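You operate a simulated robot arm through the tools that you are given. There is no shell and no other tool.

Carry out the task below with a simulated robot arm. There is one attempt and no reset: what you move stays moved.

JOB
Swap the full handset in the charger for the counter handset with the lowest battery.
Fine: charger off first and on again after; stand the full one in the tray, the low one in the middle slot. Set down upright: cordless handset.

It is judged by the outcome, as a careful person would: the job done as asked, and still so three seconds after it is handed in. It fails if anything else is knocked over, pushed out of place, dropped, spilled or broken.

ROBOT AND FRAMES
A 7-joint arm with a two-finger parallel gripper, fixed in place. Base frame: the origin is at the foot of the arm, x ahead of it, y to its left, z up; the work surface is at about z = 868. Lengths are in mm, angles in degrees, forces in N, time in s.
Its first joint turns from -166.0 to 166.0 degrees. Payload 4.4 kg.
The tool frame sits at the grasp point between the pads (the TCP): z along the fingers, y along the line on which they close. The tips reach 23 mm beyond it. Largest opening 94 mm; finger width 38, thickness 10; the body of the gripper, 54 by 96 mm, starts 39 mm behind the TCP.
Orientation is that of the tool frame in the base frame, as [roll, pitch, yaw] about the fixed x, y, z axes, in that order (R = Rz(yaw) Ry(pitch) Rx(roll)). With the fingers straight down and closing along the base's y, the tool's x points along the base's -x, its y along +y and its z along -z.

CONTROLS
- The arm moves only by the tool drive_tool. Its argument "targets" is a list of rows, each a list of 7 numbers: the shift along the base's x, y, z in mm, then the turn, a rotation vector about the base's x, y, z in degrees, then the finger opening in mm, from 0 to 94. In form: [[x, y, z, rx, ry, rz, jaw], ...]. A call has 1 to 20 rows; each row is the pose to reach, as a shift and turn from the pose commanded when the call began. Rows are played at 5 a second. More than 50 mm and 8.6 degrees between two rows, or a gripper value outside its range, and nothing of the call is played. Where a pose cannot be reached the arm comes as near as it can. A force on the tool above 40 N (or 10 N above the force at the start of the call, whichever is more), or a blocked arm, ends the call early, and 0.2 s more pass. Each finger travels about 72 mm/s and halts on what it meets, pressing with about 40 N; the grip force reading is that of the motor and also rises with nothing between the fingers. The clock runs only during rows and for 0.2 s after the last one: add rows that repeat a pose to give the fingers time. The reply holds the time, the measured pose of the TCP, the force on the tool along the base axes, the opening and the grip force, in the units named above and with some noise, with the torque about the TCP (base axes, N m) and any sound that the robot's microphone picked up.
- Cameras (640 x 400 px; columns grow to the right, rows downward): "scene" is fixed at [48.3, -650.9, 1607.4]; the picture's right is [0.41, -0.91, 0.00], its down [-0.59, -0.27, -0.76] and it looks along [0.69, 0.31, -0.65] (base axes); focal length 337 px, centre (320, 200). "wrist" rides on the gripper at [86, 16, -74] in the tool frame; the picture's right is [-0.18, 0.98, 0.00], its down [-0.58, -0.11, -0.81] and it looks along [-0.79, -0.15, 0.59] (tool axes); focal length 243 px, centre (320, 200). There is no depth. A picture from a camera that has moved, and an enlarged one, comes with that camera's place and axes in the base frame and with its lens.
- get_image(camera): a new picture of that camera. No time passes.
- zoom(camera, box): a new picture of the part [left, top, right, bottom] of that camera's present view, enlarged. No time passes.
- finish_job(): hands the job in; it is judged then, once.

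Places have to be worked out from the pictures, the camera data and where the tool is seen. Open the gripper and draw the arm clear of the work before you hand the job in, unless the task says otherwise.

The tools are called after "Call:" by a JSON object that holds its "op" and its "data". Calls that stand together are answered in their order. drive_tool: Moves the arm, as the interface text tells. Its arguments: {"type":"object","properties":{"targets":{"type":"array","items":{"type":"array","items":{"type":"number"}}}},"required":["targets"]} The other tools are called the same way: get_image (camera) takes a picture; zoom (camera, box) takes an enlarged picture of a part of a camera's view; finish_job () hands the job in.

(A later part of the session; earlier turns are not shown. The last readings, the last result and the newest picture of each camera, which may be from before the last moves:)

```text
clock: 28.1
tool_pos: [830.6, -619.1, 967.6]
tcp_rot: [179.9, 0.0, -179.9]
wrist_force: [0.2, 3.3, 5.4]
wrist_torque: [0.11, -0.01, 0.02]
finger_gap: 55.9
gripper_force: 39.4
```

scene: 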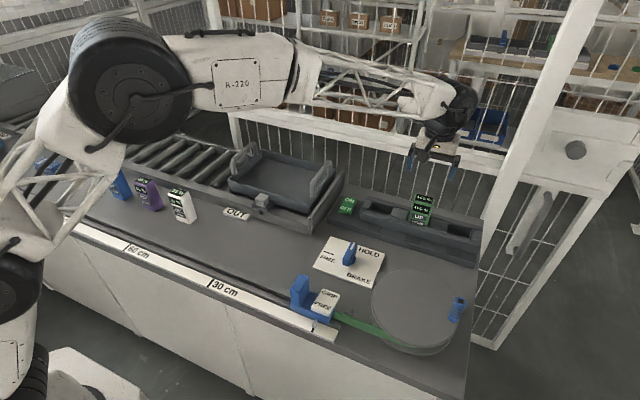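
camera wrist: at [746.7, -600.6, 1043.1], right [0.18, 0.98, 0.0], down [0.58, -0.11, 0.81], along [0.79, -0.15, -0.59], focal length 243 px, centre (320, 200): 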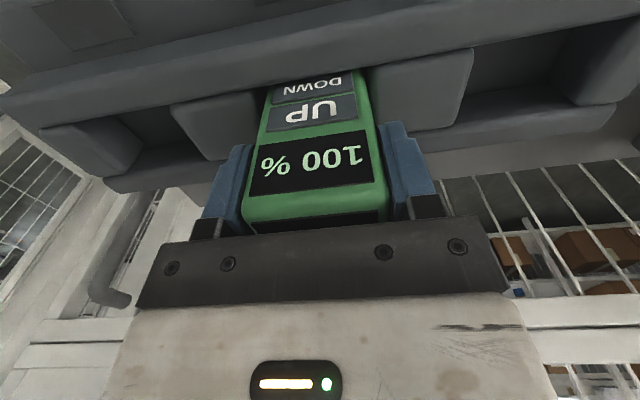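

Side force is now small. Lifting straight up slowly.

Call:
{"op": "drive_tool", "data": {"targets": [[0, 0.5, 3, 0, 0, 0, 30], [0, 0.5, 8, 0, 0, 0, 30], [0, 0.5, 15, 0, 0, 0, 30], [0, 0.5, 25, 0, 0, 0, 30], [0, 0.5, 40, 0, 0, 0, 30], [0, 0.5, 60, 0, 0, 0, 30], [0, 0.5, 85, 0, 0, 0, 30], [0, 0.5, 115, 0, 0, 0, 30], [0, 0.5, 150, 0, 0, 0, 30], [0, 0.5, 150, 0, 0, 0, 30]]}}

Call:
{"op": "get_image", "data": {"camera": "wrist"}}

Call:
{"op": "get_image", "data": {"camera": "scene"}}

Call:
{"op": "zoom", "data": {"camera": "scene", "box": [350, 120, 510, 260]}}

```text
clock: 30.3
tool_pos: [832.6, -619.9, 1119.5]
tcp_rot: [179.9, 0.0, 180.0]
wrist_force: [-0.1, 0.6, -1.7]
wrist_torque: [-0.01, -0.01, 0.0]
finger_gap: 55.6
gripper_force: 40.1
```

```text
taken
camera wrist: at [747.2, -602.7, 1193.8], right [0.18, 0.98, 0.0], down [0.58, -0.11, 0.81], along [0.79, -0.15, -0.59], focal length 243 px, centre (320, 200)
```

wrist: 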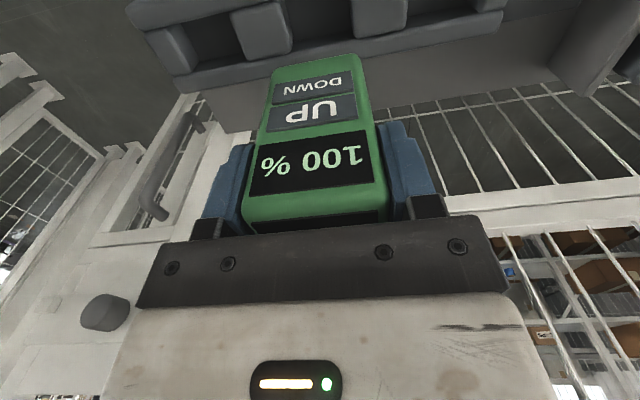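

```text
taken
```

scene: 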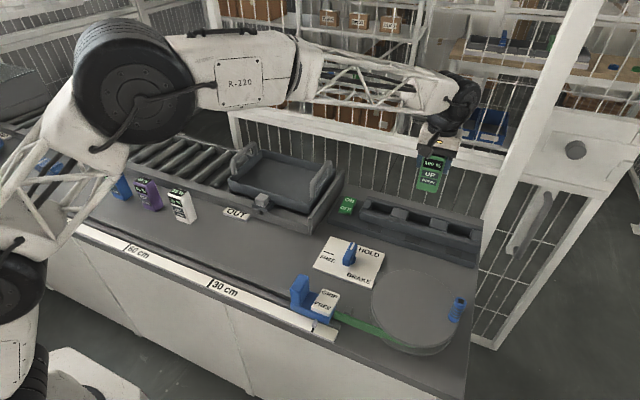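

```text
2.86 times, centred on (430, 190) of scene
camera zoom: at [48.3, -650.9, 1607.4], right [0.41, -0.91, 0.0], down [-0.59, -0.27, -0.76], along [0.69, 0.31, -0.65], focal length 962 px, centre (6, 229)
```

zoom: 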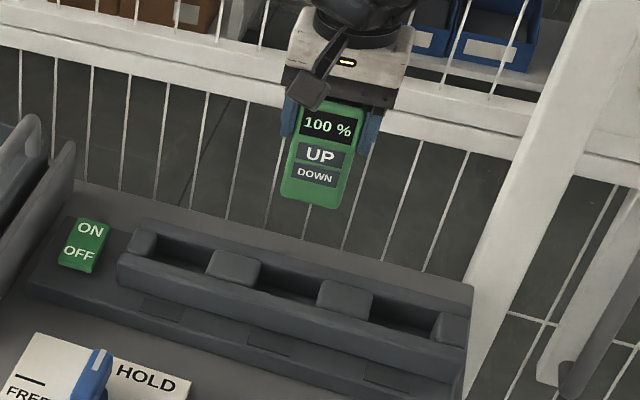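

The full handset is out cleanly (bottom ≈87 mm below the TCP). I'll carry it back and left at height and look at the tray.

Call:
{"op": "drive_tool", "data": {"targets": [[-15, 20, 15, 0, 0, 0, 30], [-35, 50, 28, 0, 0, 0, 30], [-55, 80, 40, 0, 0, 0, 30], [-75, 110, 50, 0, 0, 0, 30], [-95, 140, 60, 0, 0, 0, 30], [-115, 170, 70, 0, 0, 0, 30], [-135, 200, 75, 0, 0, 0, 30], [-155, 230, 75, 0, 0, 0, 30], [-175, 260, 75, 0, 0, 0, 30], [-190, 290, 75, 0, 0, 0, 30], [-190, 290, 75, 0, 0, 0, 30]]}}

Call:
{"op": "get_image", "data": {"camera": "wrist"}}

Call:
{"op": "zoom", "data": {"camera": "scene", "box": [210, 120, 370, 220]}}

```text
clock: 32.7
tool_pos: [641.2, -329.1, 1192.0]
tcp_rot: [180.0, 0.0, -180.0]
wrist_force: [0.7, -0.5, -2.1]
wrist_torque: [0.01, -0.04, -0.01]
finger_gap: 55.7
gripper_force: 40.0
```

```text
taken
camera wrist: at [556.4, -312.9, 1267.1], right [0.18, 0.98, 0.0], down [0.58, -0.11, 0.81], along [0.79, -0.15, -0.59], focal length 243 px, centre (320, 200)
```

wrist: 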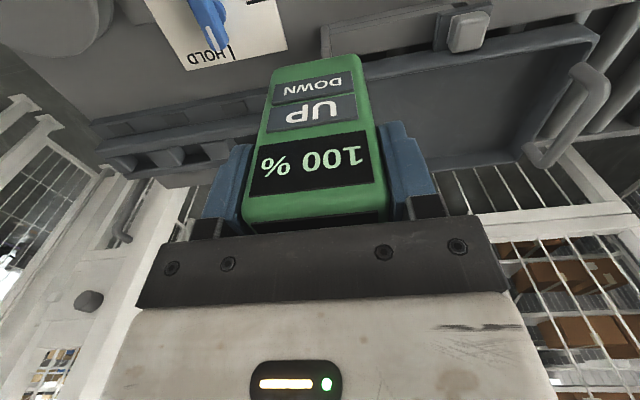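

```text
4.00 times, centred on (290, 170) of scene
camera zoom: at [48.3, -650.9, 1607.4], right [0.41, -0.91, 0.0], down [-0.59, -0.27, -0.76], along [0.69, 0.31, -0.65], focal length 1347 px, centre (440, 320)
```

zoom: 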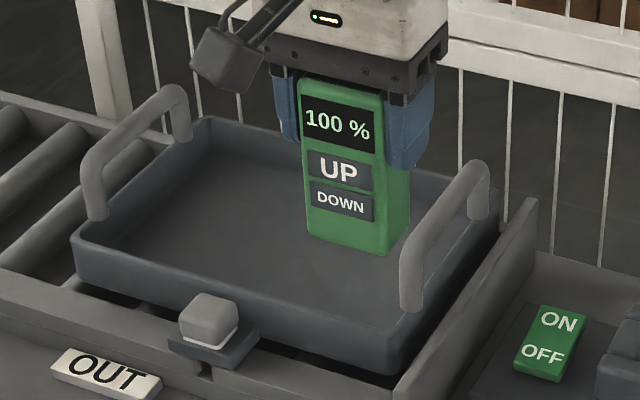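

The tray spans roughly x 725–935, y -315…-10. I'll move over its middle at height and look down to determine its floor height.

Call:
{"op": "drive_tool", "data": {"targets": [[25, 23, 0, 0, 0, 0, 30], [55, 50, 0, 0, 0, 0, 30], [85, 77, 0, 0, 0, 0, 30], [115, 104, 0, 0, 0, 0, 30], [145, 131, 0, 0, 0, 0, 30], [170, 153, 0, 0, 0, 0, 30], [188, 169, 0, 0, 0, 0, 30], [188, 169, -20, 0, 0, 0, 30], [188, 169, -50, 0, 0, 0, 30], [188, 169, -80, 0, 0, 0, 30], [188, 169, -80, 0, 0, 0, 30]]}}

Call:
{"op": "get_image", "data": {"camera": "wrist"}}

Call:
{"op": "zoom", "data": {"camera": "scene", "box": [210, 100, 370, 200]}}

```text
clock: 35.1
tool_pos: [830.1, -158.6, 1113.0]
tcp_rot: [179.8, -0.1, 179.9]
wrist_force: [-0.4, -0.7, -2.1]
wrist_torque: [-0.03, -0.03, -0.01]
finger_gap: 56.0
gripper_force: 39.4
```

```text
taken
camera wrist: at [744.2, -142.6, 1188.4], right [0.18, 0.98, 0.0], down [0.58, -0.11, 0.81], along [0.79, -0.15, -0.59], focal length 243 px, centre (320, 200)
```

wrist: 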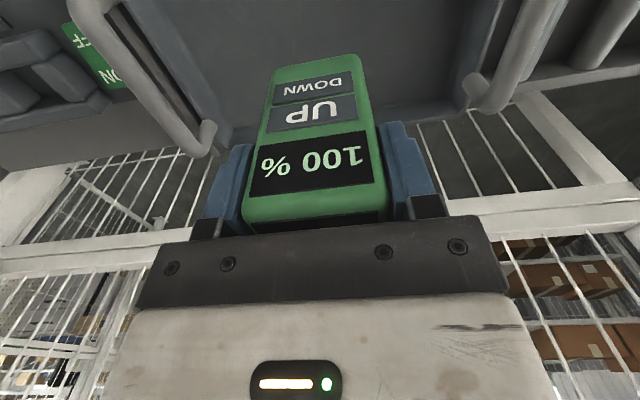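

```text
4.00 times, centred on (290, 150) of scene
camera zoom: at [48.3, -650.9, 1607.4], right [0.41, -0.91, 0.0], down [-0.59, -0.27, -0.76], along [0.69, 0.31, -0.65], focal length 1347 px, centre (440, 400)
```

zoom: 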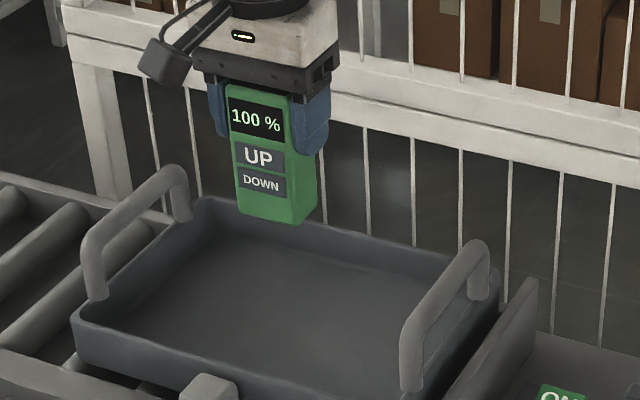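

Call:
{"op": "zoom", "data": {"camera": "wrist", "box": [380, 0, 540, 130]}}

Call:
{"op": "zoom", "data": {"camera": "wrist", "box": [100, 0, 270, 150]}}

Call:
{"op": "zoom", "data": {"camera": "scene", "box": [225, 135, 337, 215]}}

```text
3.08 times, centred on (460, 65) of wrist
camera zoom: at [744.2, -142.6, 1188.4], right [0.18, 0.98, 0.0], down [0.58, -0.11, 0.81], along [0.79, -0.15, -0.59], focal length 746 px, centre (-111, 615)
```

zoom: 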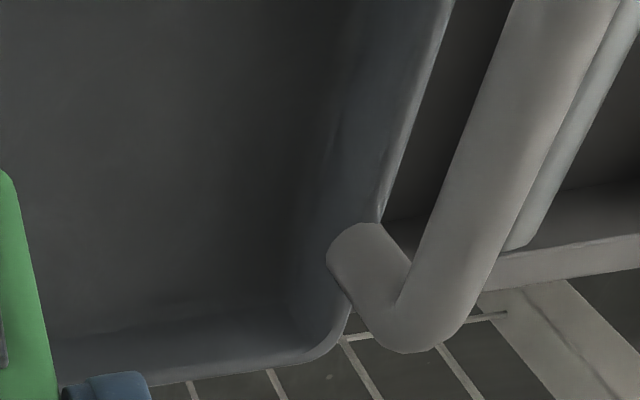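

```text
2.67 times, centred on (185, 75) of wrist
camera zoom: at [744.2, -142.6, 1188.4], right [0.18, 0.98, 0.0], down [0.58, -0.11, 0.81], along [0.79, -0.15, -0.59], focal length 647 px, centre (680, 533)
```

zoom: 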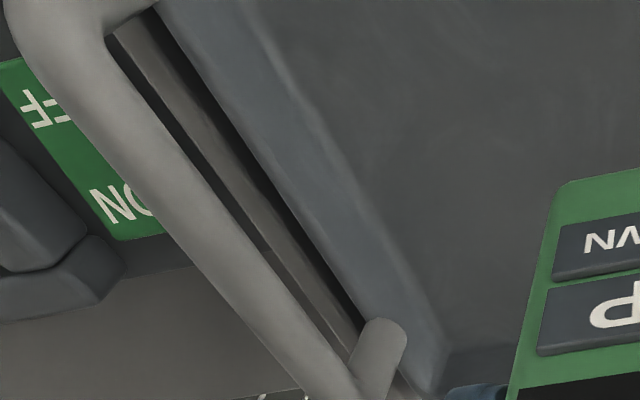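

```text
5.00 times, centred on (281, 175) of scene
camera zoom: at [48.3, -650.9, 1607.4], right [0.41, -0.91, 0.0], down [-0.59, -0.27, -0.76], along [0.69, 0.31, -0.65], focal length 1684 px, centre (515, 325)
```

zoom: 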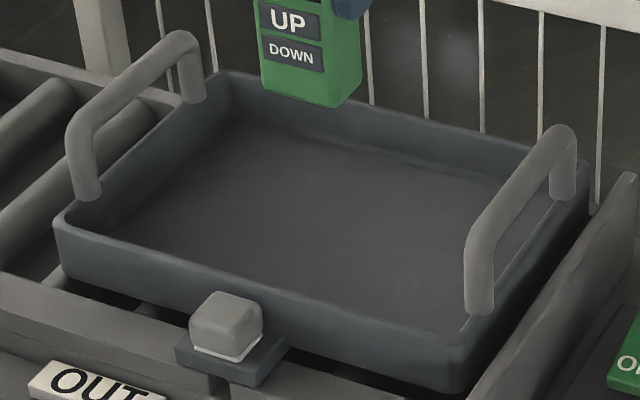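

Estimated tray rim z≈944 and floor z≈875–890. I'll lower to about 20–30 mm above the floor and check.

Call:
{"op": "drive_tool", "data": {"targets": [[0, 0, -25, 0, 0, 0, 30], [0, 0, -50, 0, 0, 0, 30], [0, 0, -75, 0, 0, 0, 30], [0, 0, -95, 0, 0, 0, 30], [0, 0, -105, 0, 0, 0, 30], [0, 0, -105, 0, 0, 0, 30]]}}

Call:
{"op": "get_image", "data": {"camera": "wrist"}}

Call:
{"op": "zoom", "data": {"camera": "scene", "box": [225, 125, 337, 195]}}

```text
clock: 36.5
tool_pos: [829.3, -159.7, 1008.8]
tcp_rot: [179.9, 0.0, -179.9]
wrist_force: [0.2, 0.3, -1.5]
wrist_torque: [-0.02, 0.0, 0.0]
finger_gap: 55.8
gripper_force: 39.4
```

```text
taken
camera wrist: at [743.9, -143.3, 1083.4], right [0.18, 0.98, 0.0], down [0.58, -0.11, 0.81], along [0.79, -0.15, -0.59], focal length 243 px, centre (320, 200)
```

wrist: 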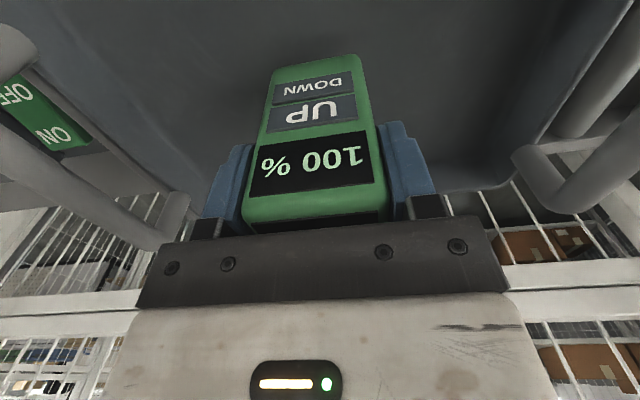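

```text
5.71 times, centred on (281, 160) of scene
camera zoom: at [48.3, -650.9, 1607.4], right [0.41, -0.91, 0.0], down [-0.59, -0.27, -0.76], along [0.69, 0.31, -0.65], focal length 1925 px, centre (543, 429)
```

zoom: 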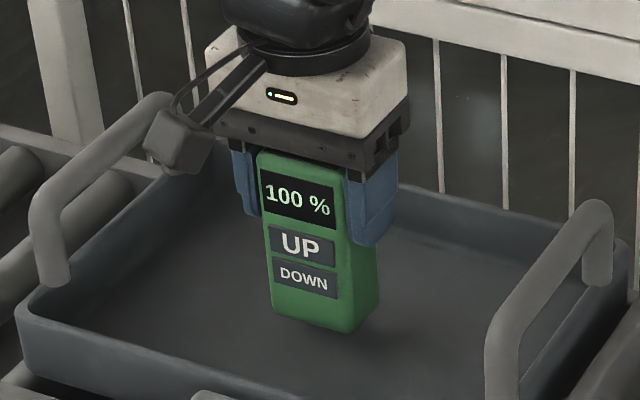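

A shadow beneath it shows it's close to the tray floor. Lowering in 1.5 mm steps while watching the force.

Call:
{"op": "drive_tool", "data": {"targets": [[0, 0, -2, 0, 0, 0, 30], [0, 0, -4, 0, 0, 0, 30], [0, 0, -6, 0, 0, 0, 30], [0, 0, -8, 0, 0, 0, 30], [0, 0, -9.5, 0, 0, 0, 30], [0, 0, -11, 0, 0, 0, 30], [0, 0, -12.5, 0, 0, 0, 30], [0, 0, -14, 0, 0, 0, 30]]}}

Call:
{"op": "zoom", "data": {"camera": "scene", "box": [225, 125, 337, 195]}}

```text
clock: 38.3
tool_pos: [828.9, -159.9, 996.2]
tcp_rot: [179.8, 0.2, -179.9]
wrist_force: [-4.3, 4.0, 24.3]
wrist_torque: [-0.05, 0.71, -0.08]
finger_gap: 55.8
gripper_force: 39.5
```

```text
5.71 times, centred on (281, 160) of scene
camera zoom: at [48.3, -650.9, 1607.4], right [0.41, -0.91, 0.0], down [-0.59, -0.27, -0.76], along [0.69, 0.31, -0.65], focal length 1925 px, centre (543, 429)
```

zoom: 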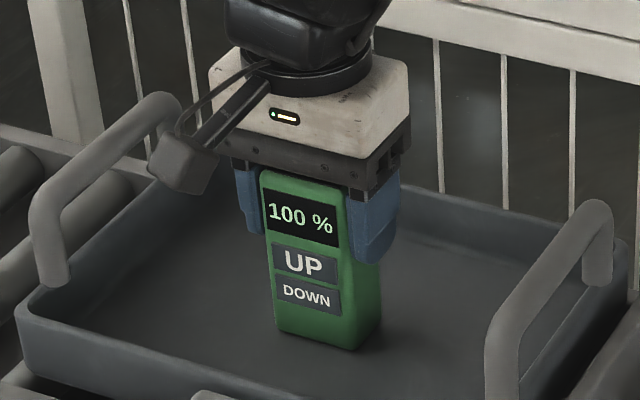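

Contact: +24 N upward at TCP z≈996. I'll relax about 1 mm upward so it's barely resting, then check.

Call:
{"op": "drive_tool", "data": {"targets": [[0, 0, 0.5, 0, 0, 0, 30], [0, 0, 1, 0, 0, 0, 30], [0, 0, 1, 0, 0, 0, 30]]}}

Call:
{"op": "get_image", "data": {"camera": "wrist"}}

```text
clock: 39.1
tool_pos: [829.9, -160.6, 995.6]
tcp_rot: [179.9, 0.1, 180.0]
wrist_force: [8.8, 3.5, 25.7]
wrist_torque: [-0.11, -0.38, 0.06]
finger_gap: 55.9
gripper_force: 40.0
```

```text
taken
camera wrist: at [744.1, -143.9, 1070.7], right [0.18, 0.98, 0.0], down [0.58, -0.11, 0.81], along [0.79, -0.15, -0.59], focal length 243 px, centre (320, 200)
```

wrist: 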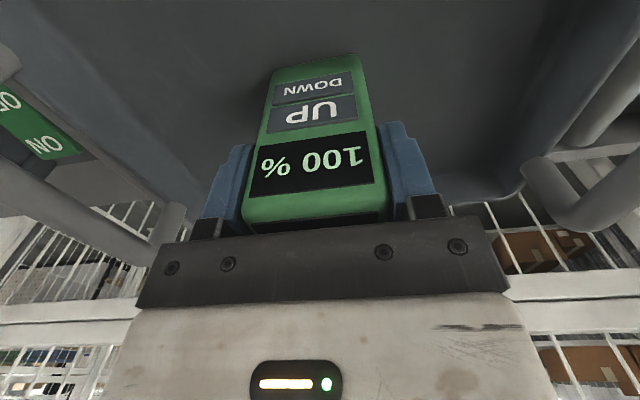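

Still 25 N, because the commanded pose was below contact. Raise another 1.5 mm.

Call:
{"op": "drive_tool", "data": {"targets": [[0, 0, 0.8, 0, 0, 0, 30], [0, 0, 1.5, 0, 0, 0, 30], [0, 0, 1.5, 0, 0, 0, 30]]}}

```text
clock: 39.9
tool_pos: [827.7, -160.1, 995.9]
tcp_rot: [179.8, -0.1, -180.0]
wrist_force: [0.5, -2.8, 9.4]
wrist_torque: [-0.49, -0.13, 0.05]
finger_gap: 55.7
gripper_force: 40.5
```

Resting with light load (~9 N). Opening the fingers gradually and evenly to release.

Call:
{"op": "drive_tool", "data": {"targets": [[0, 0, 0.3, 0, 0, 0, 54], [0, 0, 0.3, 0, 0, 0, 57], [0, 0, 0.3, 0, 0, 0, 60], [0, 0, 0.3, 0, 0, 0, 65], [0, 0, 0.3, 0, 0, 0, 72], [0, 0, 0.3, 0, 0, 0, 80], [0, 0, 0.3, 0, 0, 0, 94], [0, 0, 0.3, 0, 0, 0, 94]]}}

Call:
{"op": "get_image", "data": {"camera": "wrist"}}

Call:
{"op": "zoom", "data": {"camera": "scene", "box": [225, 125, 337, 195]}}

```text
clock: 41.7
tool_pos: [829.1, -160.3, 998.3]
tcp_rot: [179.9, 0.0, -179.9]
wrist_force: [-0.3, -0.7, -0.8]
wrist_torque: [-0.01, -0.01, 0.01]
finger_gap: 93.8
gripper_force: 0.1
```

```text
taken
camera wrist: at [744.4, -144.0, 1072.1], right [0.18, 0.98, 0.0], down [0.58, -0.11, 0.81], along [0.79, -0.15, -0.59], focal length 243 px, centre (320, 200)
```

wrist: 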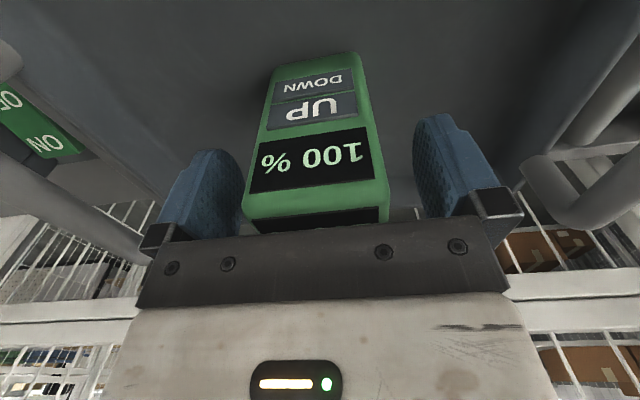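

```text
5.71 times, centred on (281, 160) of scene
camera zoom: at [48.3, -650.9, 1607.4], right [0.41, -0.91, 0.0], down [-0.59, -0.27, -0.76], along [0.69, 0.31, -0.65], focal length 1925 px, centre (543, 429)
```

zoom: 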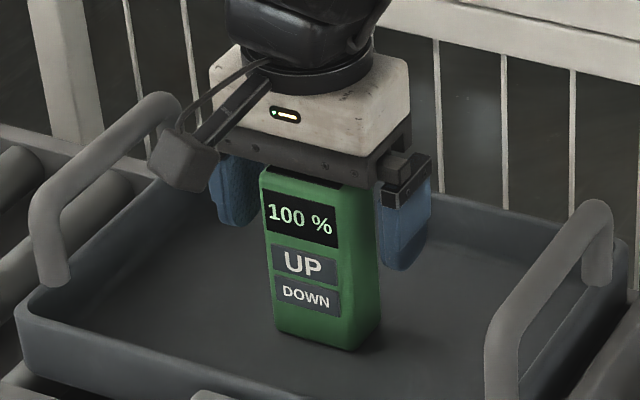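

The full handset stands free in the tray. I'll lift straight up, then travel to view the white 35 % handset.

Call:
{"op": "drive_tool", "data": {"targets": [[0, 0, 8, 0, 0, 0, 94], [0, 0, 25, 0, 0, 0, 94], [0, 0, 60, 0, 0, 0, 94], [0, 0, 105, 0, 0, 0, 94], [0, 0, 150, 0, 0, 0, 94], [-35, 20, 155, 0, 0, 0, 94], [-75, 42, 155, 0, 0, 0, 94], [-115, 64, 155, 0, 0, 0, 94], [-155, 86, 155, 0, 0, 0, 94], [-195, 108, 155, 0, 0, 0, 94], [-235, 130, 155, 0, 0, 0, 94], [-275, 152, 155, 0, 0, 0, 94], [-315, 174, 155, 0, 0, 0, 94], [-355, 196, 155, 0, 0, 0, 94], [-389, 215, 155, 0, 0, 0, 94], [-389, 215, 155, 0, 0, 0, 94]]}}

Call:
{"op": "get_image", "data": {"camera": "wrist"}}

Call:
{"op": "get_image", "data": {"camera": "scene"}}

Call:
{"op": "zoom", "data": {"camera": "wrist", "box": [280, 60, 400, 160]}}

```text
clock: 45.1
tool_pos: [439.5, 53.5, 1152.5]
tcp_rot: [179.9, 0.0, 180.0]
wrist_force: [-0.3, -0.7, 0.2]
wrist_torque: [-0.01, -0.01, 0.0]
finger_gap: 94.2
gripper_force: 0.0
```

```text
taken
camera wrist: at [354.6, 70.2, 1226.7], right [0.18, 0.98, 0.0], down [0.58, -0.11, 0.81], along [0.79, -0.15, -0.59], focal length 243 px, centre (320, 200)
```

wrist: 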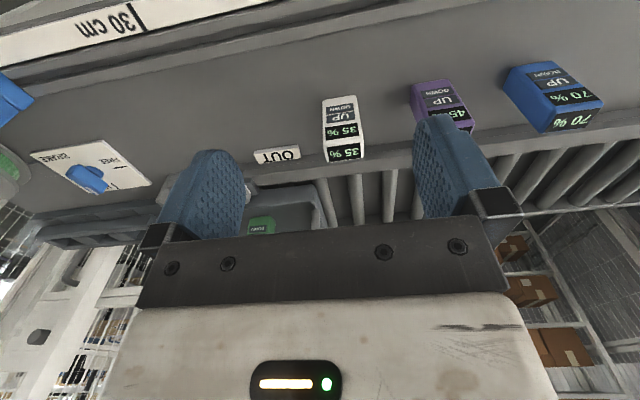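

```text
taken
```

scene: 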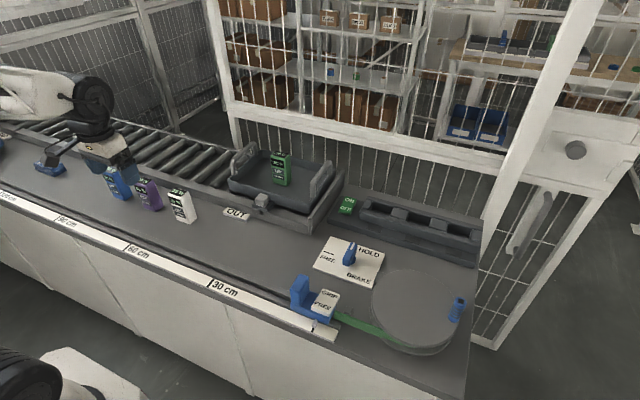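

```text
4.00 times, centred on (340, 110) of wrist
camera zoom: at [354.6, 70.2, 1226.7], right [0.18, 0.98, 0.0], down [0.58, -0.11, 0.81], along [0.79, -0.15, -0.59], focal length 970 px, centre (240, 560)
```

zoom: 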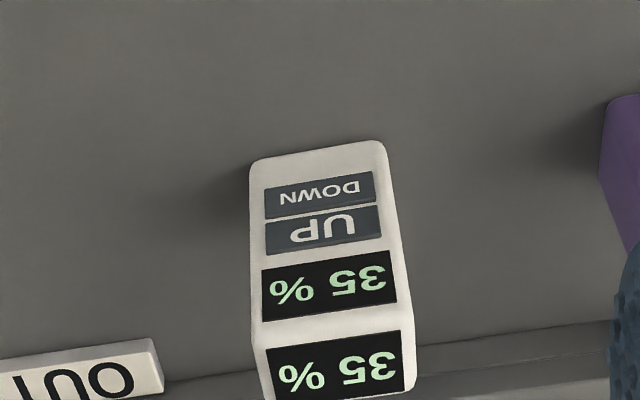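

Green stands in the tray. White's front-bottom edge is at x≈570, y≈35–88, so its centre is ≈(586, 61.5), top z≈981; purple begins at y≈172, leaving room. Moving above it for an alignment check.

Call:
{"op": "drive_tool", "data": {"targets": [[40, 2, 0, 0, 0, 0, 94], [80, 4, 0, 0, 0, 0, 94], [115, 6, -10, 0, 0, 0, 94], [146, 8, -40, 0, 0, 0, 94], [146, 8, -80, 0, 0, 0, 94], [146, 8, -120, 0, 0, 0, 94], [146, 8, -134, 0, 0, 0, 94], [146, 8, -134, 0, 0, 0, 94]]}}

Call:
{"op": "get_image", "data": {"camera": "wrist"}}

Call:
{"op": "zoom", "data": {"camera": "wrist", "box": [240, 60, 400, 180]}}

Call:
{"op": "zoom", "data": {"camera": "scene", "box": [90, 130, 250, 230]}}

```text
clock: 46.9
tool_pos: [586.1, 62.1, 1018.8]
tcp_rot: [179.8, -0.1, 180.0]
wrist_force: [-0.3, 0.8, 0.1]
wrist_torque: [0.02, 0.01, 0.0]
finger_gap: 94.1
gripper_force: 0.0
```

```text
taken
camera wrist: at [500.5, 79.0, 1093.2], right [0.18, 0.98, 0.0], down [0.58, -0.11, 0.81], along [0.79, -0.15, -0.59], focal length 243 px, centre (320, 200)
```

wrist: 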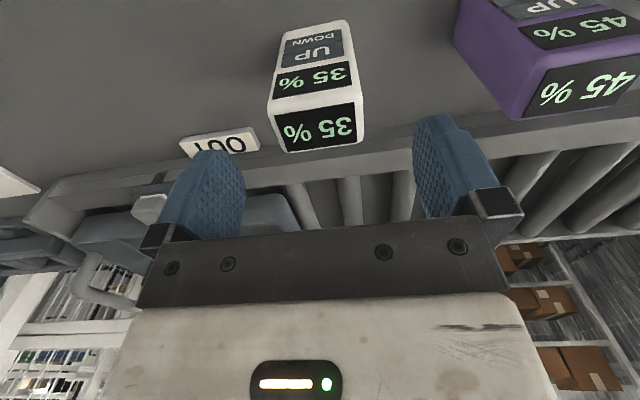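

```text
3.33 times, centred on (320, 120) of wrist
camera zoom: at [500.5, 79.0, 1093.2], right [0.18, 0.98, 0.0], down [0.58, -0.11, 0.81], along [0.79, -0.15, -0.59], focal length 809 px, centre (320, 467)
```

zoom: 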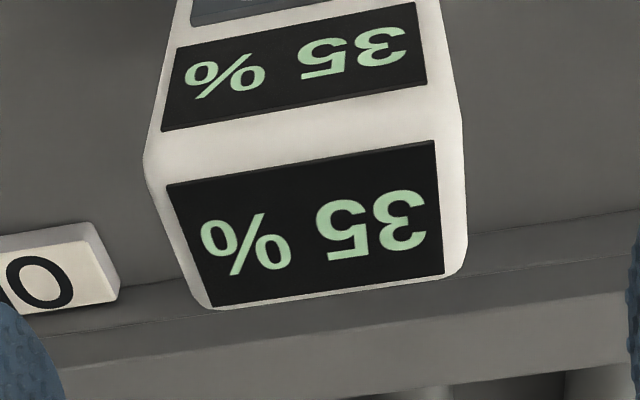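

```text
4.00 times, centred on (170, 180) of scene
camera zoom: at [48.3, -650.9, 1607.4], right [0.41, -0.91, 0.0], down [-0.59, -0.27, -0.76], along [0.69, 0.31, -0.65], focal length 1347 px, centre (920, 280)
```

zoom: 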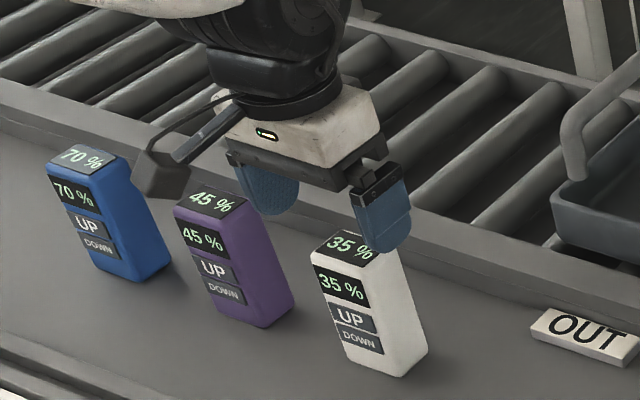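

Top-label corners give the white handset's centre at (584.5, 62), yaw 0, with the tool about 2 mm too far in x. Descending to TCP z≈955 for the same relative grip as the green one.

Call:
{"op": "drive_tool", "data": {"targets": [[-2, -0.5, -10, 0, 0, 0, 94], [-2, -0.5, -30, 0, 0, 0, 94], [-2, -0.5, -50, 0, 0, 0, 94], [-2, -0.5, -63, 0, 0, 0, 94], [-2, -0.5, -63, 0, 0, 0, 94]]}}

Call:
{"op": "get_image", "data": {"camera": "wrist"}}

Call:
{"op": "zoom", "data": {"camera": "scene", "box": [90, 130, 250, 230]}}

```text
clock: 48.1
tool_pos: [585.2, 61.2, 954.8]
tcp_rot: [179.9, -0.1, -179.9]
wrist_force: [0.6, 0.0, 0.5]
wrist_torque: [-0.01, -0.02, -0.05]
finger_gap: 94.3
gripper_force: 0.0
```

```text
taken
camera wrist: at [499.6, 78.4, 1029.5], right [0.18, 0.98, 0.0], down [0.58, -0.11, 0.81], along [0.79, -0.15, -0.59], focal length 243 px, centre (320, 200)
```

wrist: 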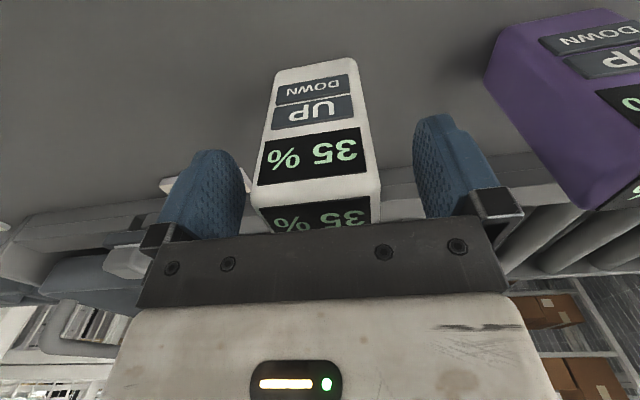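

```text
4.00 times, centred on (170, 180) of scene
camera zoom: at [48.3, -650.9, 1607.4], right [0.41, -0.91, 0.0], down [-0.59, -0.27, -0.76], along [0.69, 0.31, -0.65], focal length 1347 px, centre (920, 280)
```

zoom: 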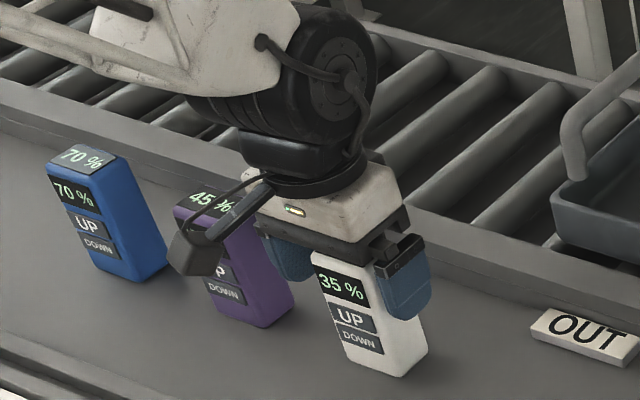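

White's top is at about z=974, so to match the green grip I need ~7 mm lower. Lowering and then closing.

Call:
{"op": "drive_tool", "data": {"targets": [[-0.5, 0.5, -4, 0, 0, 0, 94], [-0.5, 0.5, -7, 0, 0, 0, 94], [-0.5, 0.5, -7, 0, 0, 0, 94], [-0.5, 0.5, -7, 0, 0, 0, 70], [-0.5, 0.5, -7, 0, 0, 0, 62], [-0.5, 0.5, -7, 0, 0, 0, 57], [-0.5, 0.5, -7, 0, 0, 0, 50], [-0.5, 0.5, -7, 0, 0, 0, 30], [-0.5, 0.5, -7, 0, 0, 0, 30]]}}

Call:
{"op": "get_image", "data": {"camera": "wrist"}}

```text
clock: 50.1
tool_pos: [585.2, 62.1, 948.1]
tcp_rot: [179.9, 0.0, 180.0]
wrist_force: [0.3, -0.6, 1.6]
wrist_torque: [-0.1, 0.03, 0.0]
finger_gap: 55.9
gripper_force: 40.5
```

```text
taken
camera wrist: at [499.2, 79.4, 1022.2], right [0.18, 0.98, 0.0], down [0.58, -0.11, 0.81], along [0.79, -0.15, -0.59], focal length 243 px, centre (320, 200)
```

wrist: 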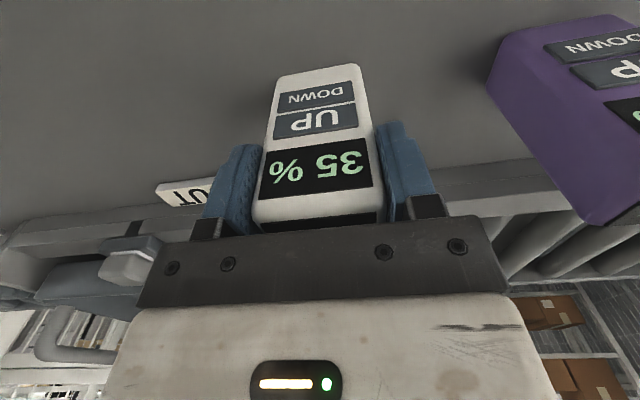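

White is gripped (55.9 mm). Comparing in-hand images, green had been held ~9 mm further toward −x in the grip than white, so the slot centre for white's grip should be near TCP x≈823; I'll verify visually. Lifting straight up now.

Call:
{"op": "zoom", "data": {"camera": "wrist", "box": [240, 50, 400, 230]}}

Call:
{"op": "drive_tool", "data": {"targets": [[0, 0, 3, 0, 0, 0, 30], [0, 0, 10, 0, 0, 0, 30], [0, 0, 25, 0, 0, 0, 30], [0, 0, 50, 0, 0, 0, 30], [0, 0, 85, 0, 0, 0, 30], [0, 0, 125, 0, 0, 0, 30], [0, 0, 165, 0, 0, 0, 30], [0, 0, 205, 0, 0, 0, 30], [0, 0, 245, 0, 0, 0, 30], [0, 0, 245, 0, 0, 0, 30]]}}

Call:
{"op": "get_image", "data": {"camera": "wrist"}}

Call:
{"op": "get_image", "data": {"camera": "scene"}}

```text
2.22 times, centred on (320, 140) of wrist
camera zoom: at [499.2, 79.4, 1022.2], right [0.18, 0.98, 0.0], down [0.58, -0.11, 0.81], along [0.79, -0.15, -0.59], focal length 539 px, centre (320, 333)
```

zoom: 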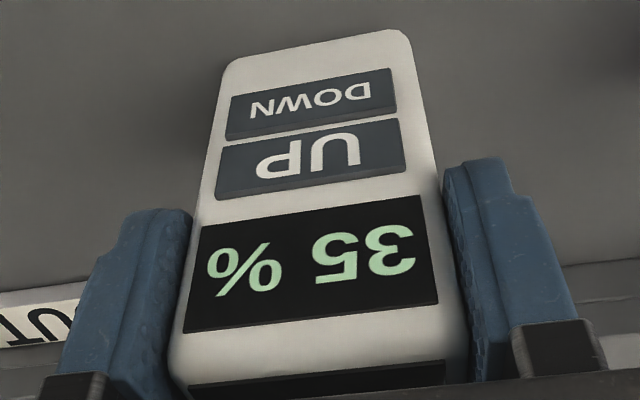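

```text
clock: 52.3
tool_pos: [584.6, 63.2, 1195.4]
tcp_rot: [179.8, -0.1, -179.9]
wrist_force: [-0.5, 0.2, -1.6]
wrist_torque: [-0.01, 0.01, -0.01]
finger_gap: 55.8
gripper_force: 39.9
```

```text
taken
camera wrist: at [499.3, 80.4, 1269.3], right [0.18, 0.98, 0.0], down [0.58, -0.11, 0.81], along [0.79, -0.15, -0.59], focal length 243 px, centre (320, 200)
```

wrist: 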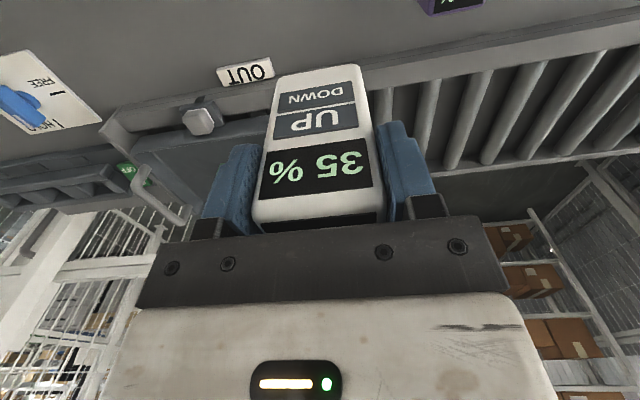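

```text
taken
```

scene: 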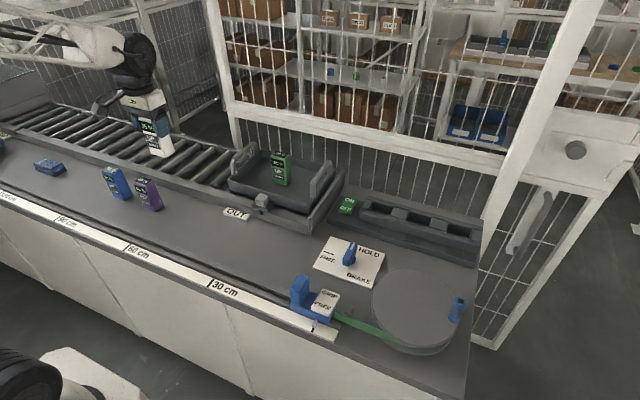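

Lifted cleanly; the other handsets are undisturbed. Carrying it at height to in front of the charger to view the empty middle slot.

Call:
{"op": "drive_tool", "data": {"targets": [[4, -20, 0, 0, 0, 0, 30], [12, -60, 0, 0, 0, 0, 30], [20, -100, 0, 0, 0, 0, 30], [28, -140, 0, 0, 0, 0, 30], [36, -180, 0, 0, 0, 0, 30], [44, -220, 0, 0, 0, 0, 30], [52, -260, 0, 0, 0, 0, 30], [60, -300, 0, 0, 0, 0, 30], [68, -340, 0, 0, 0, 0, 30], [76, -380, 0, 0, 0, 0, 30], [84, -420, 0, 0, 0, 0, 30], [92, -460, 0, 0, 0, 0, 30], [100, -500, 0, 0, 0, 0, 30], [108, -540, 0, 0, 0, 0, 30], [116, -580, 0, 0, 0, 0, 30], [124, -620, 0, 0, 0, 0, 30], [132, -655, 0, 0, 0, 0, 30], [136, -680, 0, 0, 0, 0, 30], [136, -680, 0, 0, 0, 0, 30]]}}

Call:
{"op": "get_image", "data": {"camera": "wrist"}}

Call:
{"op": "zoom", "data": {"camera": "scene", "box": [340, 180, 484, 270]}}

```text
clock: 56.3
tool_pos: [720.3, -618.6, 1192.5]
tcp_rot: [179.9, 0.0, 180.0]
wrist_force: [-0.8, 0.1, -2.1]
wrist_torque: [-0.02, 0.0, 0.01]
finger_gap: 55.9
gripper_force: 39.9
```

```text
taken
camera wrist: at [635.1, -601.5, 1267.4], right [0.18, 0.98, 0.0], down [0.58, -0.11, 0.81], along [0.79, -0.15, -0.59], focal length 243 px, centre (320, 200)
```

wrist: 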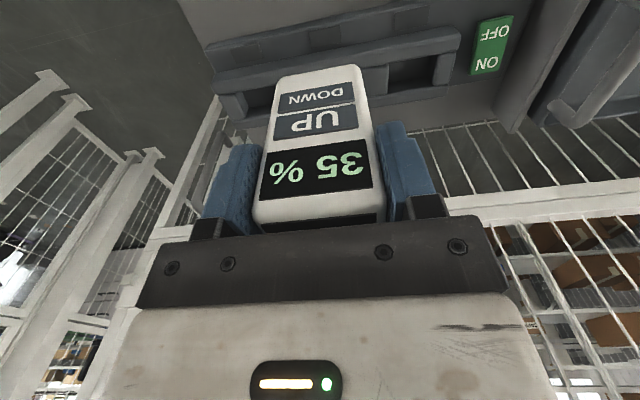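

```text
4.44 times, centred on (412, 225) of scene
camera zoom: at [48.3, -650.9, 1607.4], right [0.41, -0.91, 0.0], down [-0.59, -0.27, -0.76], along [0.69, 0.31, -0.65], focal length 1497 px, centre (-89, 89)
```

zoom: 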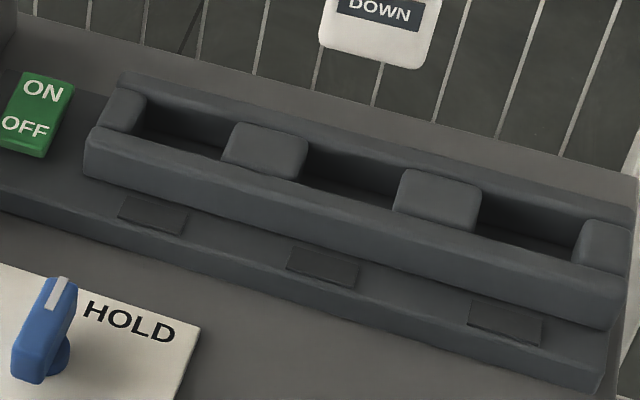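

The empty slot is clear. Moving white above it at TCP x≈823, staying ~50 mm above the charger walls to check alignment.

Call:
{"op": "drive_tool", "data": {"targets": [[20, 0, 0, 0, 0, 0, 30], [50, 0, 0, 0, 0, 0, 30], [80, 0, 0, 0, 0, 0, 30], [103, 0, 0, 0, 0, 0, 30], [103, 0, -30, 0, 0, 0, 30], [103, 0, -70, 0, 0, 0, 30], [103, 0, -110, 0, 0, 0, 30], [103, 0, -140, 0, 0, 0, 30], [103, 0, -140, 0, 0, 0, 30]]}}

Call:
{"op": "get_image", "data": {"camera": "wrist"}}

Call:
{"op": "zoom", "data": {"camera": "wrist", "box": [180, 0, 450, 170]}}

Call:
{"op": "zoom", "data": {"camera": "scene", "box": [340, 170, 484, 260]}}

```text
clock: 58.3
tool_pos: [821.2, -619.0, 1052.5]
tcp_rot: [179.9, 0.0, -180.0]
wrist_force: [-0.8, 1.4, -1.9]
wrist_torque: [0.02, 0.02, -0.01]
finger_gap: 55.7
gripper_force: 39.9
```

```text
taken
camera wrist: at [736.9, -601.4, 1127.7], right [0.18, 0.98, 0.0], down [0.58, -0.11, 0.81], along [0.79, -0.15, -0.59], focal length 243 px, centre (320, 200)
```

wrist: 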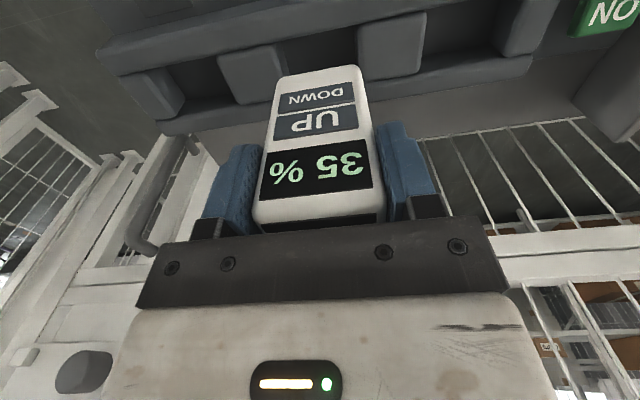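

```text
2.35 times, centred on (315, 85) of wrist
camera zoom: at [736.9, -601.4, 1127.7], right [0.18, 0.98, 0.0], down [0.58, -0.11, 0.81], along [0.79, -0.15, -0.59], focal length 571 px, centre (332, 471)
```

zoom: 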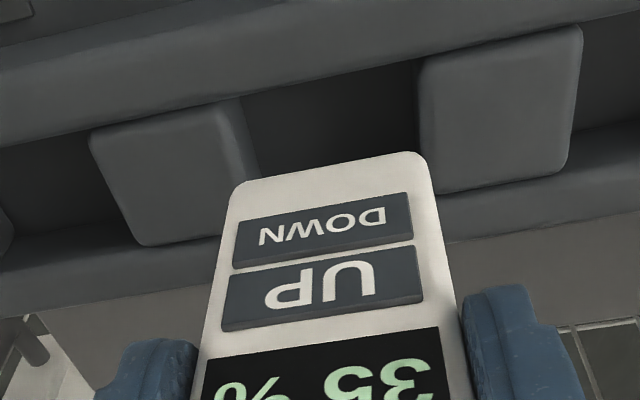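

```text
4.44 times, centred on (412, 215) of scene
camera zoom: at [48.3, -650.9, 1607.4], right [0.41, -0.91, 0.0], down [-0.59, -0.27, -0.76], along [0.69, 0.31, -0.65], focal length 1497 px, centre (-89, 133)
```

zoom: 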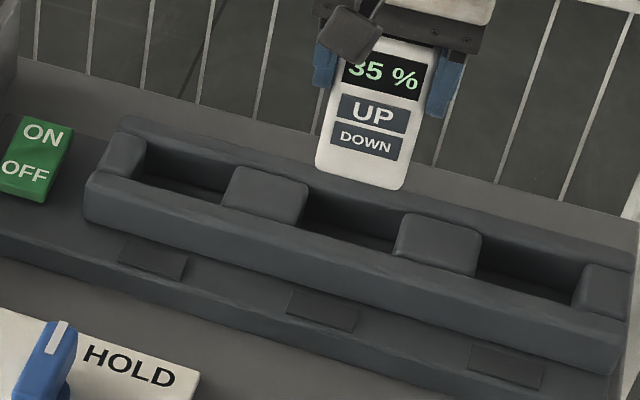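

Using two views, the slot walls are at z≈918, front inner edge x≈809, rear ≈852, spacers about y −645…−587. White at this TCP x appears centred within a millimetre or two. Lowering to just above the wall tops and rechecking.

Call:
{"op": "drive_tool", "data": {"targets": [[0, -0.3, -10, 0, 0, 0, 30], [0, -0.3, -25, 0, 0, 0, 30], [0, -0.3, -40, 0, 0, 0, 30], [0, -0.3, -45, 0, 0, 0, 30], [0, -0.3, -45, 0, 0, 0, 30]]}}

Call:
{"op": "zoom", "data": {"camera": "wrist", "box": [200, 20, 440, 170]}}

Call:
{"op": "zoom", "data": {"camera": "scene", "box": [380, 190, 460, 240]}}

```text
clock: 59.5
tool_pos: [824.2, -618.0, 1008.0]
tcp_rot: [179.9, 0.0, -179.8]
wrist_force: [0.2, -0.4, -2.6]
wrist_torque: [0.0, -0.01, 0.02]
finger_gap: 56.0
gripper_force: 40.6
```

```text
2.67 times, centred on (320, 95) of wrist
camera zoom: at [738.0, -601.5, 1082.1], right [0.18, 0.98, 0.0], down [0.58, -0.11, 0.81], along [0.79, -0.15, -0.59], focal length 647 px, centre (320, 480)
```

zoom: 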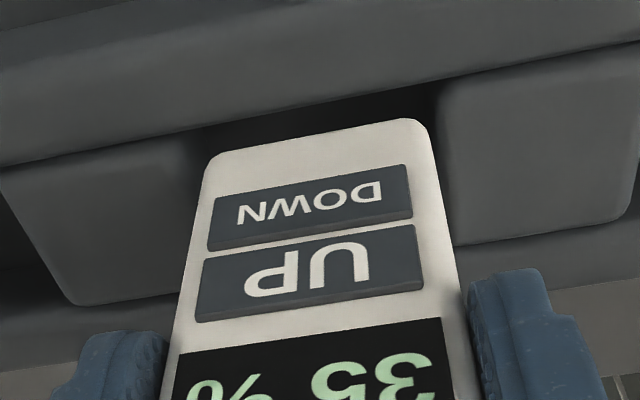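

```text
8.00 times, centred on (420, 215) of scene
camera zoom: at [48.3, -650.9, 1607.4], right [0.41, -0.91, 0.0], down [-0.59, -0.27, -0.76], along [0.69, 0.31, -0.65], focal length 2695 px, centre (-480, 80)
```

zoom: 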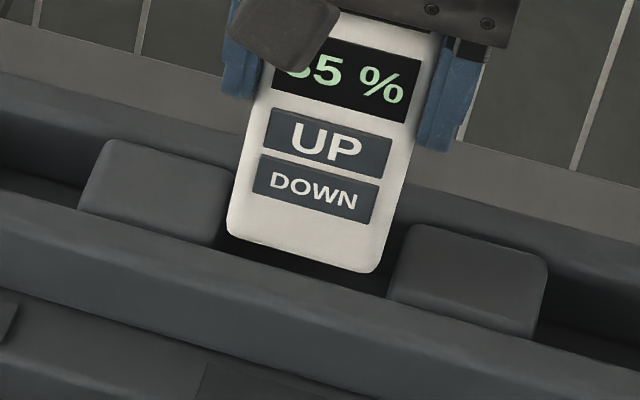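

Handset's bottom is ~10 mm above the slot with small gaps to both spacers. Inserting slowly while watching forces.

Call:
{"op": "drive_tool", "data": {"targets": [[0, 0, -3, 0, 0, 0, 30], [0, 0, -6, 0, 0, 0, 30], [0, 0, -8, 0, 0, 0, 30], [0, 0, -10, 0, 0, 0, 30], [0, 0, -12, 0, 0, 0, 30], [0, 0, -14, 0, 0, 0, 30], [0, 0, -16, 0, 0, 0, 30], [0, 0, -18, 0, 0, 0, 30], [0, 0, -20, 0, 0, 0, 30], [0, 0, -20, 0, 0, 0, 30]]}}

Call:
{"op": "zoom", "data": {"camera": "wrist", "box": [200, 20, 440, 170]}}

Call:
{"op": "zoom", "data": {"camera": "scene", "box": [380, 190, 460, 240]}}

```text
clock: 61.7
tool_pos: [822.8, -617.7, 986.9]
tcp_rot: [179.9, 0.0, -180.0]
wrist_force: [-0.1, -0.5, -2.9]
wrist_torque: [0.01, 0.05, 0.02]
finger_gap: 55.8
gripper_force: 39.9
```

```text
2.67 times, centred on (320, 95) of wrist
camera zoom: at [738.1, -600.9, 1062.2], right [0.18, 0.98, 0.0], down [0.58, -0.11, 0.81], along [0.79, -0.15, -0.59], focal length 647 px, centre (320, 480)
```

zoom: 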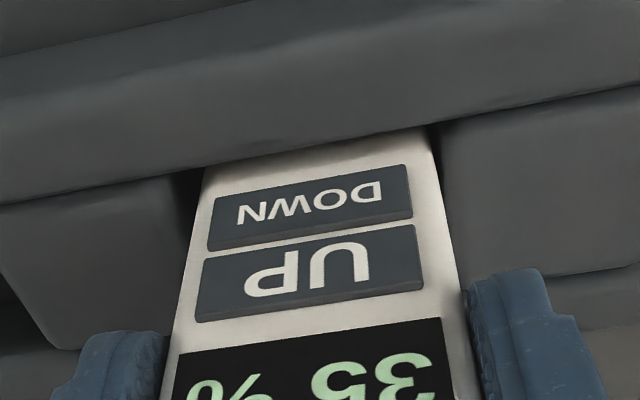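

```text
8.00 times, centred on (420, 215) of scene
camera zoom: at [48.3, -650.9, 1607.4], right [0.41, -0.91, 0.0], down [-0.59, -0.27, -0.76], along [0.69, 0.31, -0.65], focal length 2695 px, centre (-480, 80)
```

zoom: 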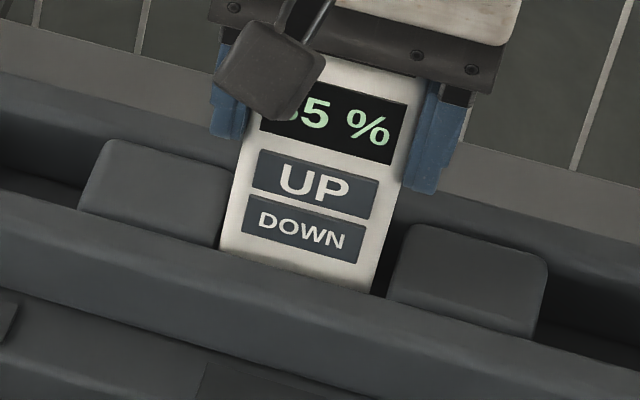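

It has entered the slot with no contact force. Continuing down gently to seat.

Call:
{"op": "drive_tool", "data": {"targets": [[0, -0.5, -3, 0, 0, 0, 30], [0, -0.5, -6, 0, 0, 0, 30], [0, -0.5, -9, 0, 0, 0, 30], [0, -0.5, -12, 0, 0, 0, 30], [0, -0.5, -14, 0, 0, 0, 30], [0, -0.5, -16, 0, 0, 0, 30], [0, -0.5, -17, 0, 0, 0, 30], [0, -0.5, -18, 0, 0, 0, 30], [0, -0.5, -18, 0, 0, 0, 30]]}}

Call:
{"op": "zoom", "data": {"camera": "scene", "box": [380, 190, 460, 240]}}

```text
clock: 63.7
tool_pos: [823.4, -617.4, 972.4]
tcp_rot: [-180.0, 0.2, -180.0]
wrist_force: [2.2, 5.3, 29.8]
wrist_torque: [0.13, 0.02, 0.06]
finger_gap: 55.8
gripper_force: 40.3
```

```text
8.00 times, centred on (420, 215) of scene
camera zoom: at [48.3, -650.9, 1607.4], right [0.41, -0.91, 0.0], down [-0.59, -0.27, -0.76], along [0.69, 0.31, -0.65], focal length 2695 px, centre (-480, 80)
```

zoom: 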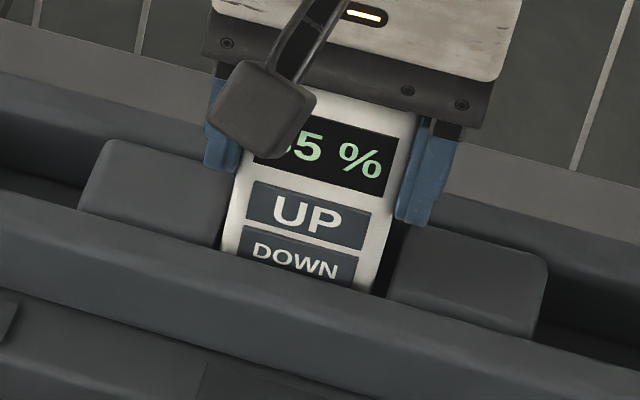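

Firm contact at TCP z≈972, and the DOWN label is cut off by the wall at least as deep as green's was, so it's seated. Relaxing the push before releasing.

Call:
{"op": "drive_tool", "data": {"targets": [[0, 0, 1, 0, 0, 0, 30], [0, 0, 2, 0, 0, 0, 30], [0, 0, 2, 0, 0, 0, 30]]}}

Call:
{"op": "get_image", "data": {"camera": "wrist"}}

```text
clock: 64.5
tool_pos: [821.7, -616.9, 972.3]
tcp_rot: [179.9, 0.0, 180.0]
wrist_force: [7.8, -4.1, 19.4]
wrist_torque: [-0.5, -0.6, 0.05]
finger_gap: 55.9
gripper_force: 39.8
```

```text
taken
camera wrist: at [737.1, -601.0, 1046.8], right [0.18, 0.98, 0.0], down [0.58, -0.11, 0.81], along [0.79, -0.15, -0.59], focal length 243 px, centre (320, 200)
```

wrist: 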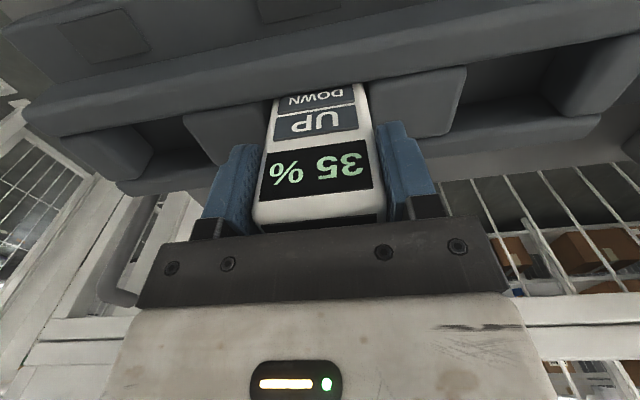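

Still about 19 N; relax 1.5 mm more, then open gradually.

Call:
{"op": "drive_tool", "data": {"targets": [[0, -0.3, 1, 0, 0, 0, 30], [0, -0.3, 1.5, 0, 0, 0, 30], [0, -0.3, 1.5, 0, 0, 0, 54], [0, -0.3, 1.5, 0, 0, 0, 57], [0, -0.3, 1.5, 0, 0, 0, 60], [0, -0.3, 1.5, 0, 0, 0, 66], [0, -0.3, 1.5, 0, 0, 0, 75], [0, -0.3, 1.5, 0, 0, 0, 90], [0, -0.3, 1.5, 0, 0, 0, 94], [0, -0.3, 1.5, 0, 0, 0, 94]]}}

Call:
{"op": "get_image", "data": {"camera": "wrist"}}

Call:
{"op": "zoom", "data": {"camera": "scene", "box": [380, 180, 460, 240]}}

```text
clock: 66.7
tool_pos: [823.3, -618.3, 972.3]
tcp_rot: [179.9, 0.0, -179.9]
wrist_force: [0.0, -0.7, 0.2]
wrist_torque: [-0.01, 0.03, 0.01]
finger_gap: 93.9
gripper_force: 0.0
```

```text
taken
camera wrist: at [737.9, -601.4, 1048.3], right [0.18, 0.98, 0.0], down [0.58, -0.11, 0.81], along [0.79, -0.15, -0.59], focal length 243 px, centre (320, 200)
```

wrist: 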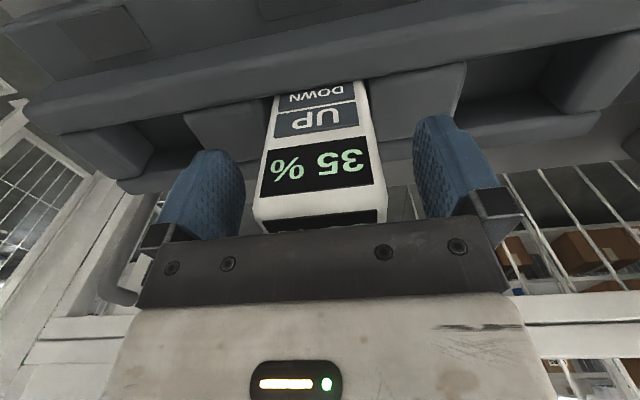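

```text
6.67 times, centred on (420, 210) of scene
camera zoom: at [48.3, -650.9, 1607.4], right [0.41, -0.91, 0.0], down [-0.59, -0.27, -0.76], along [0.69, 0.31, -0.65], focal length 2246 px, centre (-347, 133)
```

zoom: 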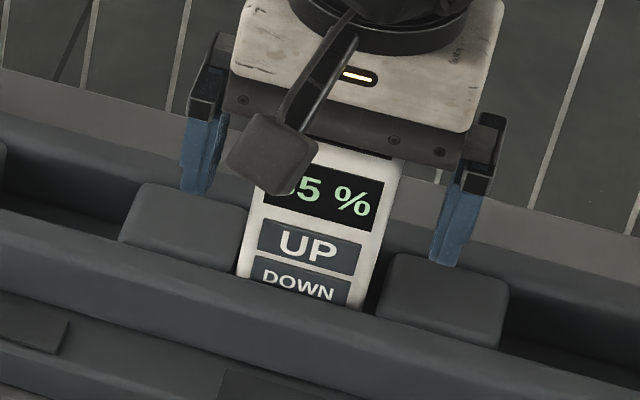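

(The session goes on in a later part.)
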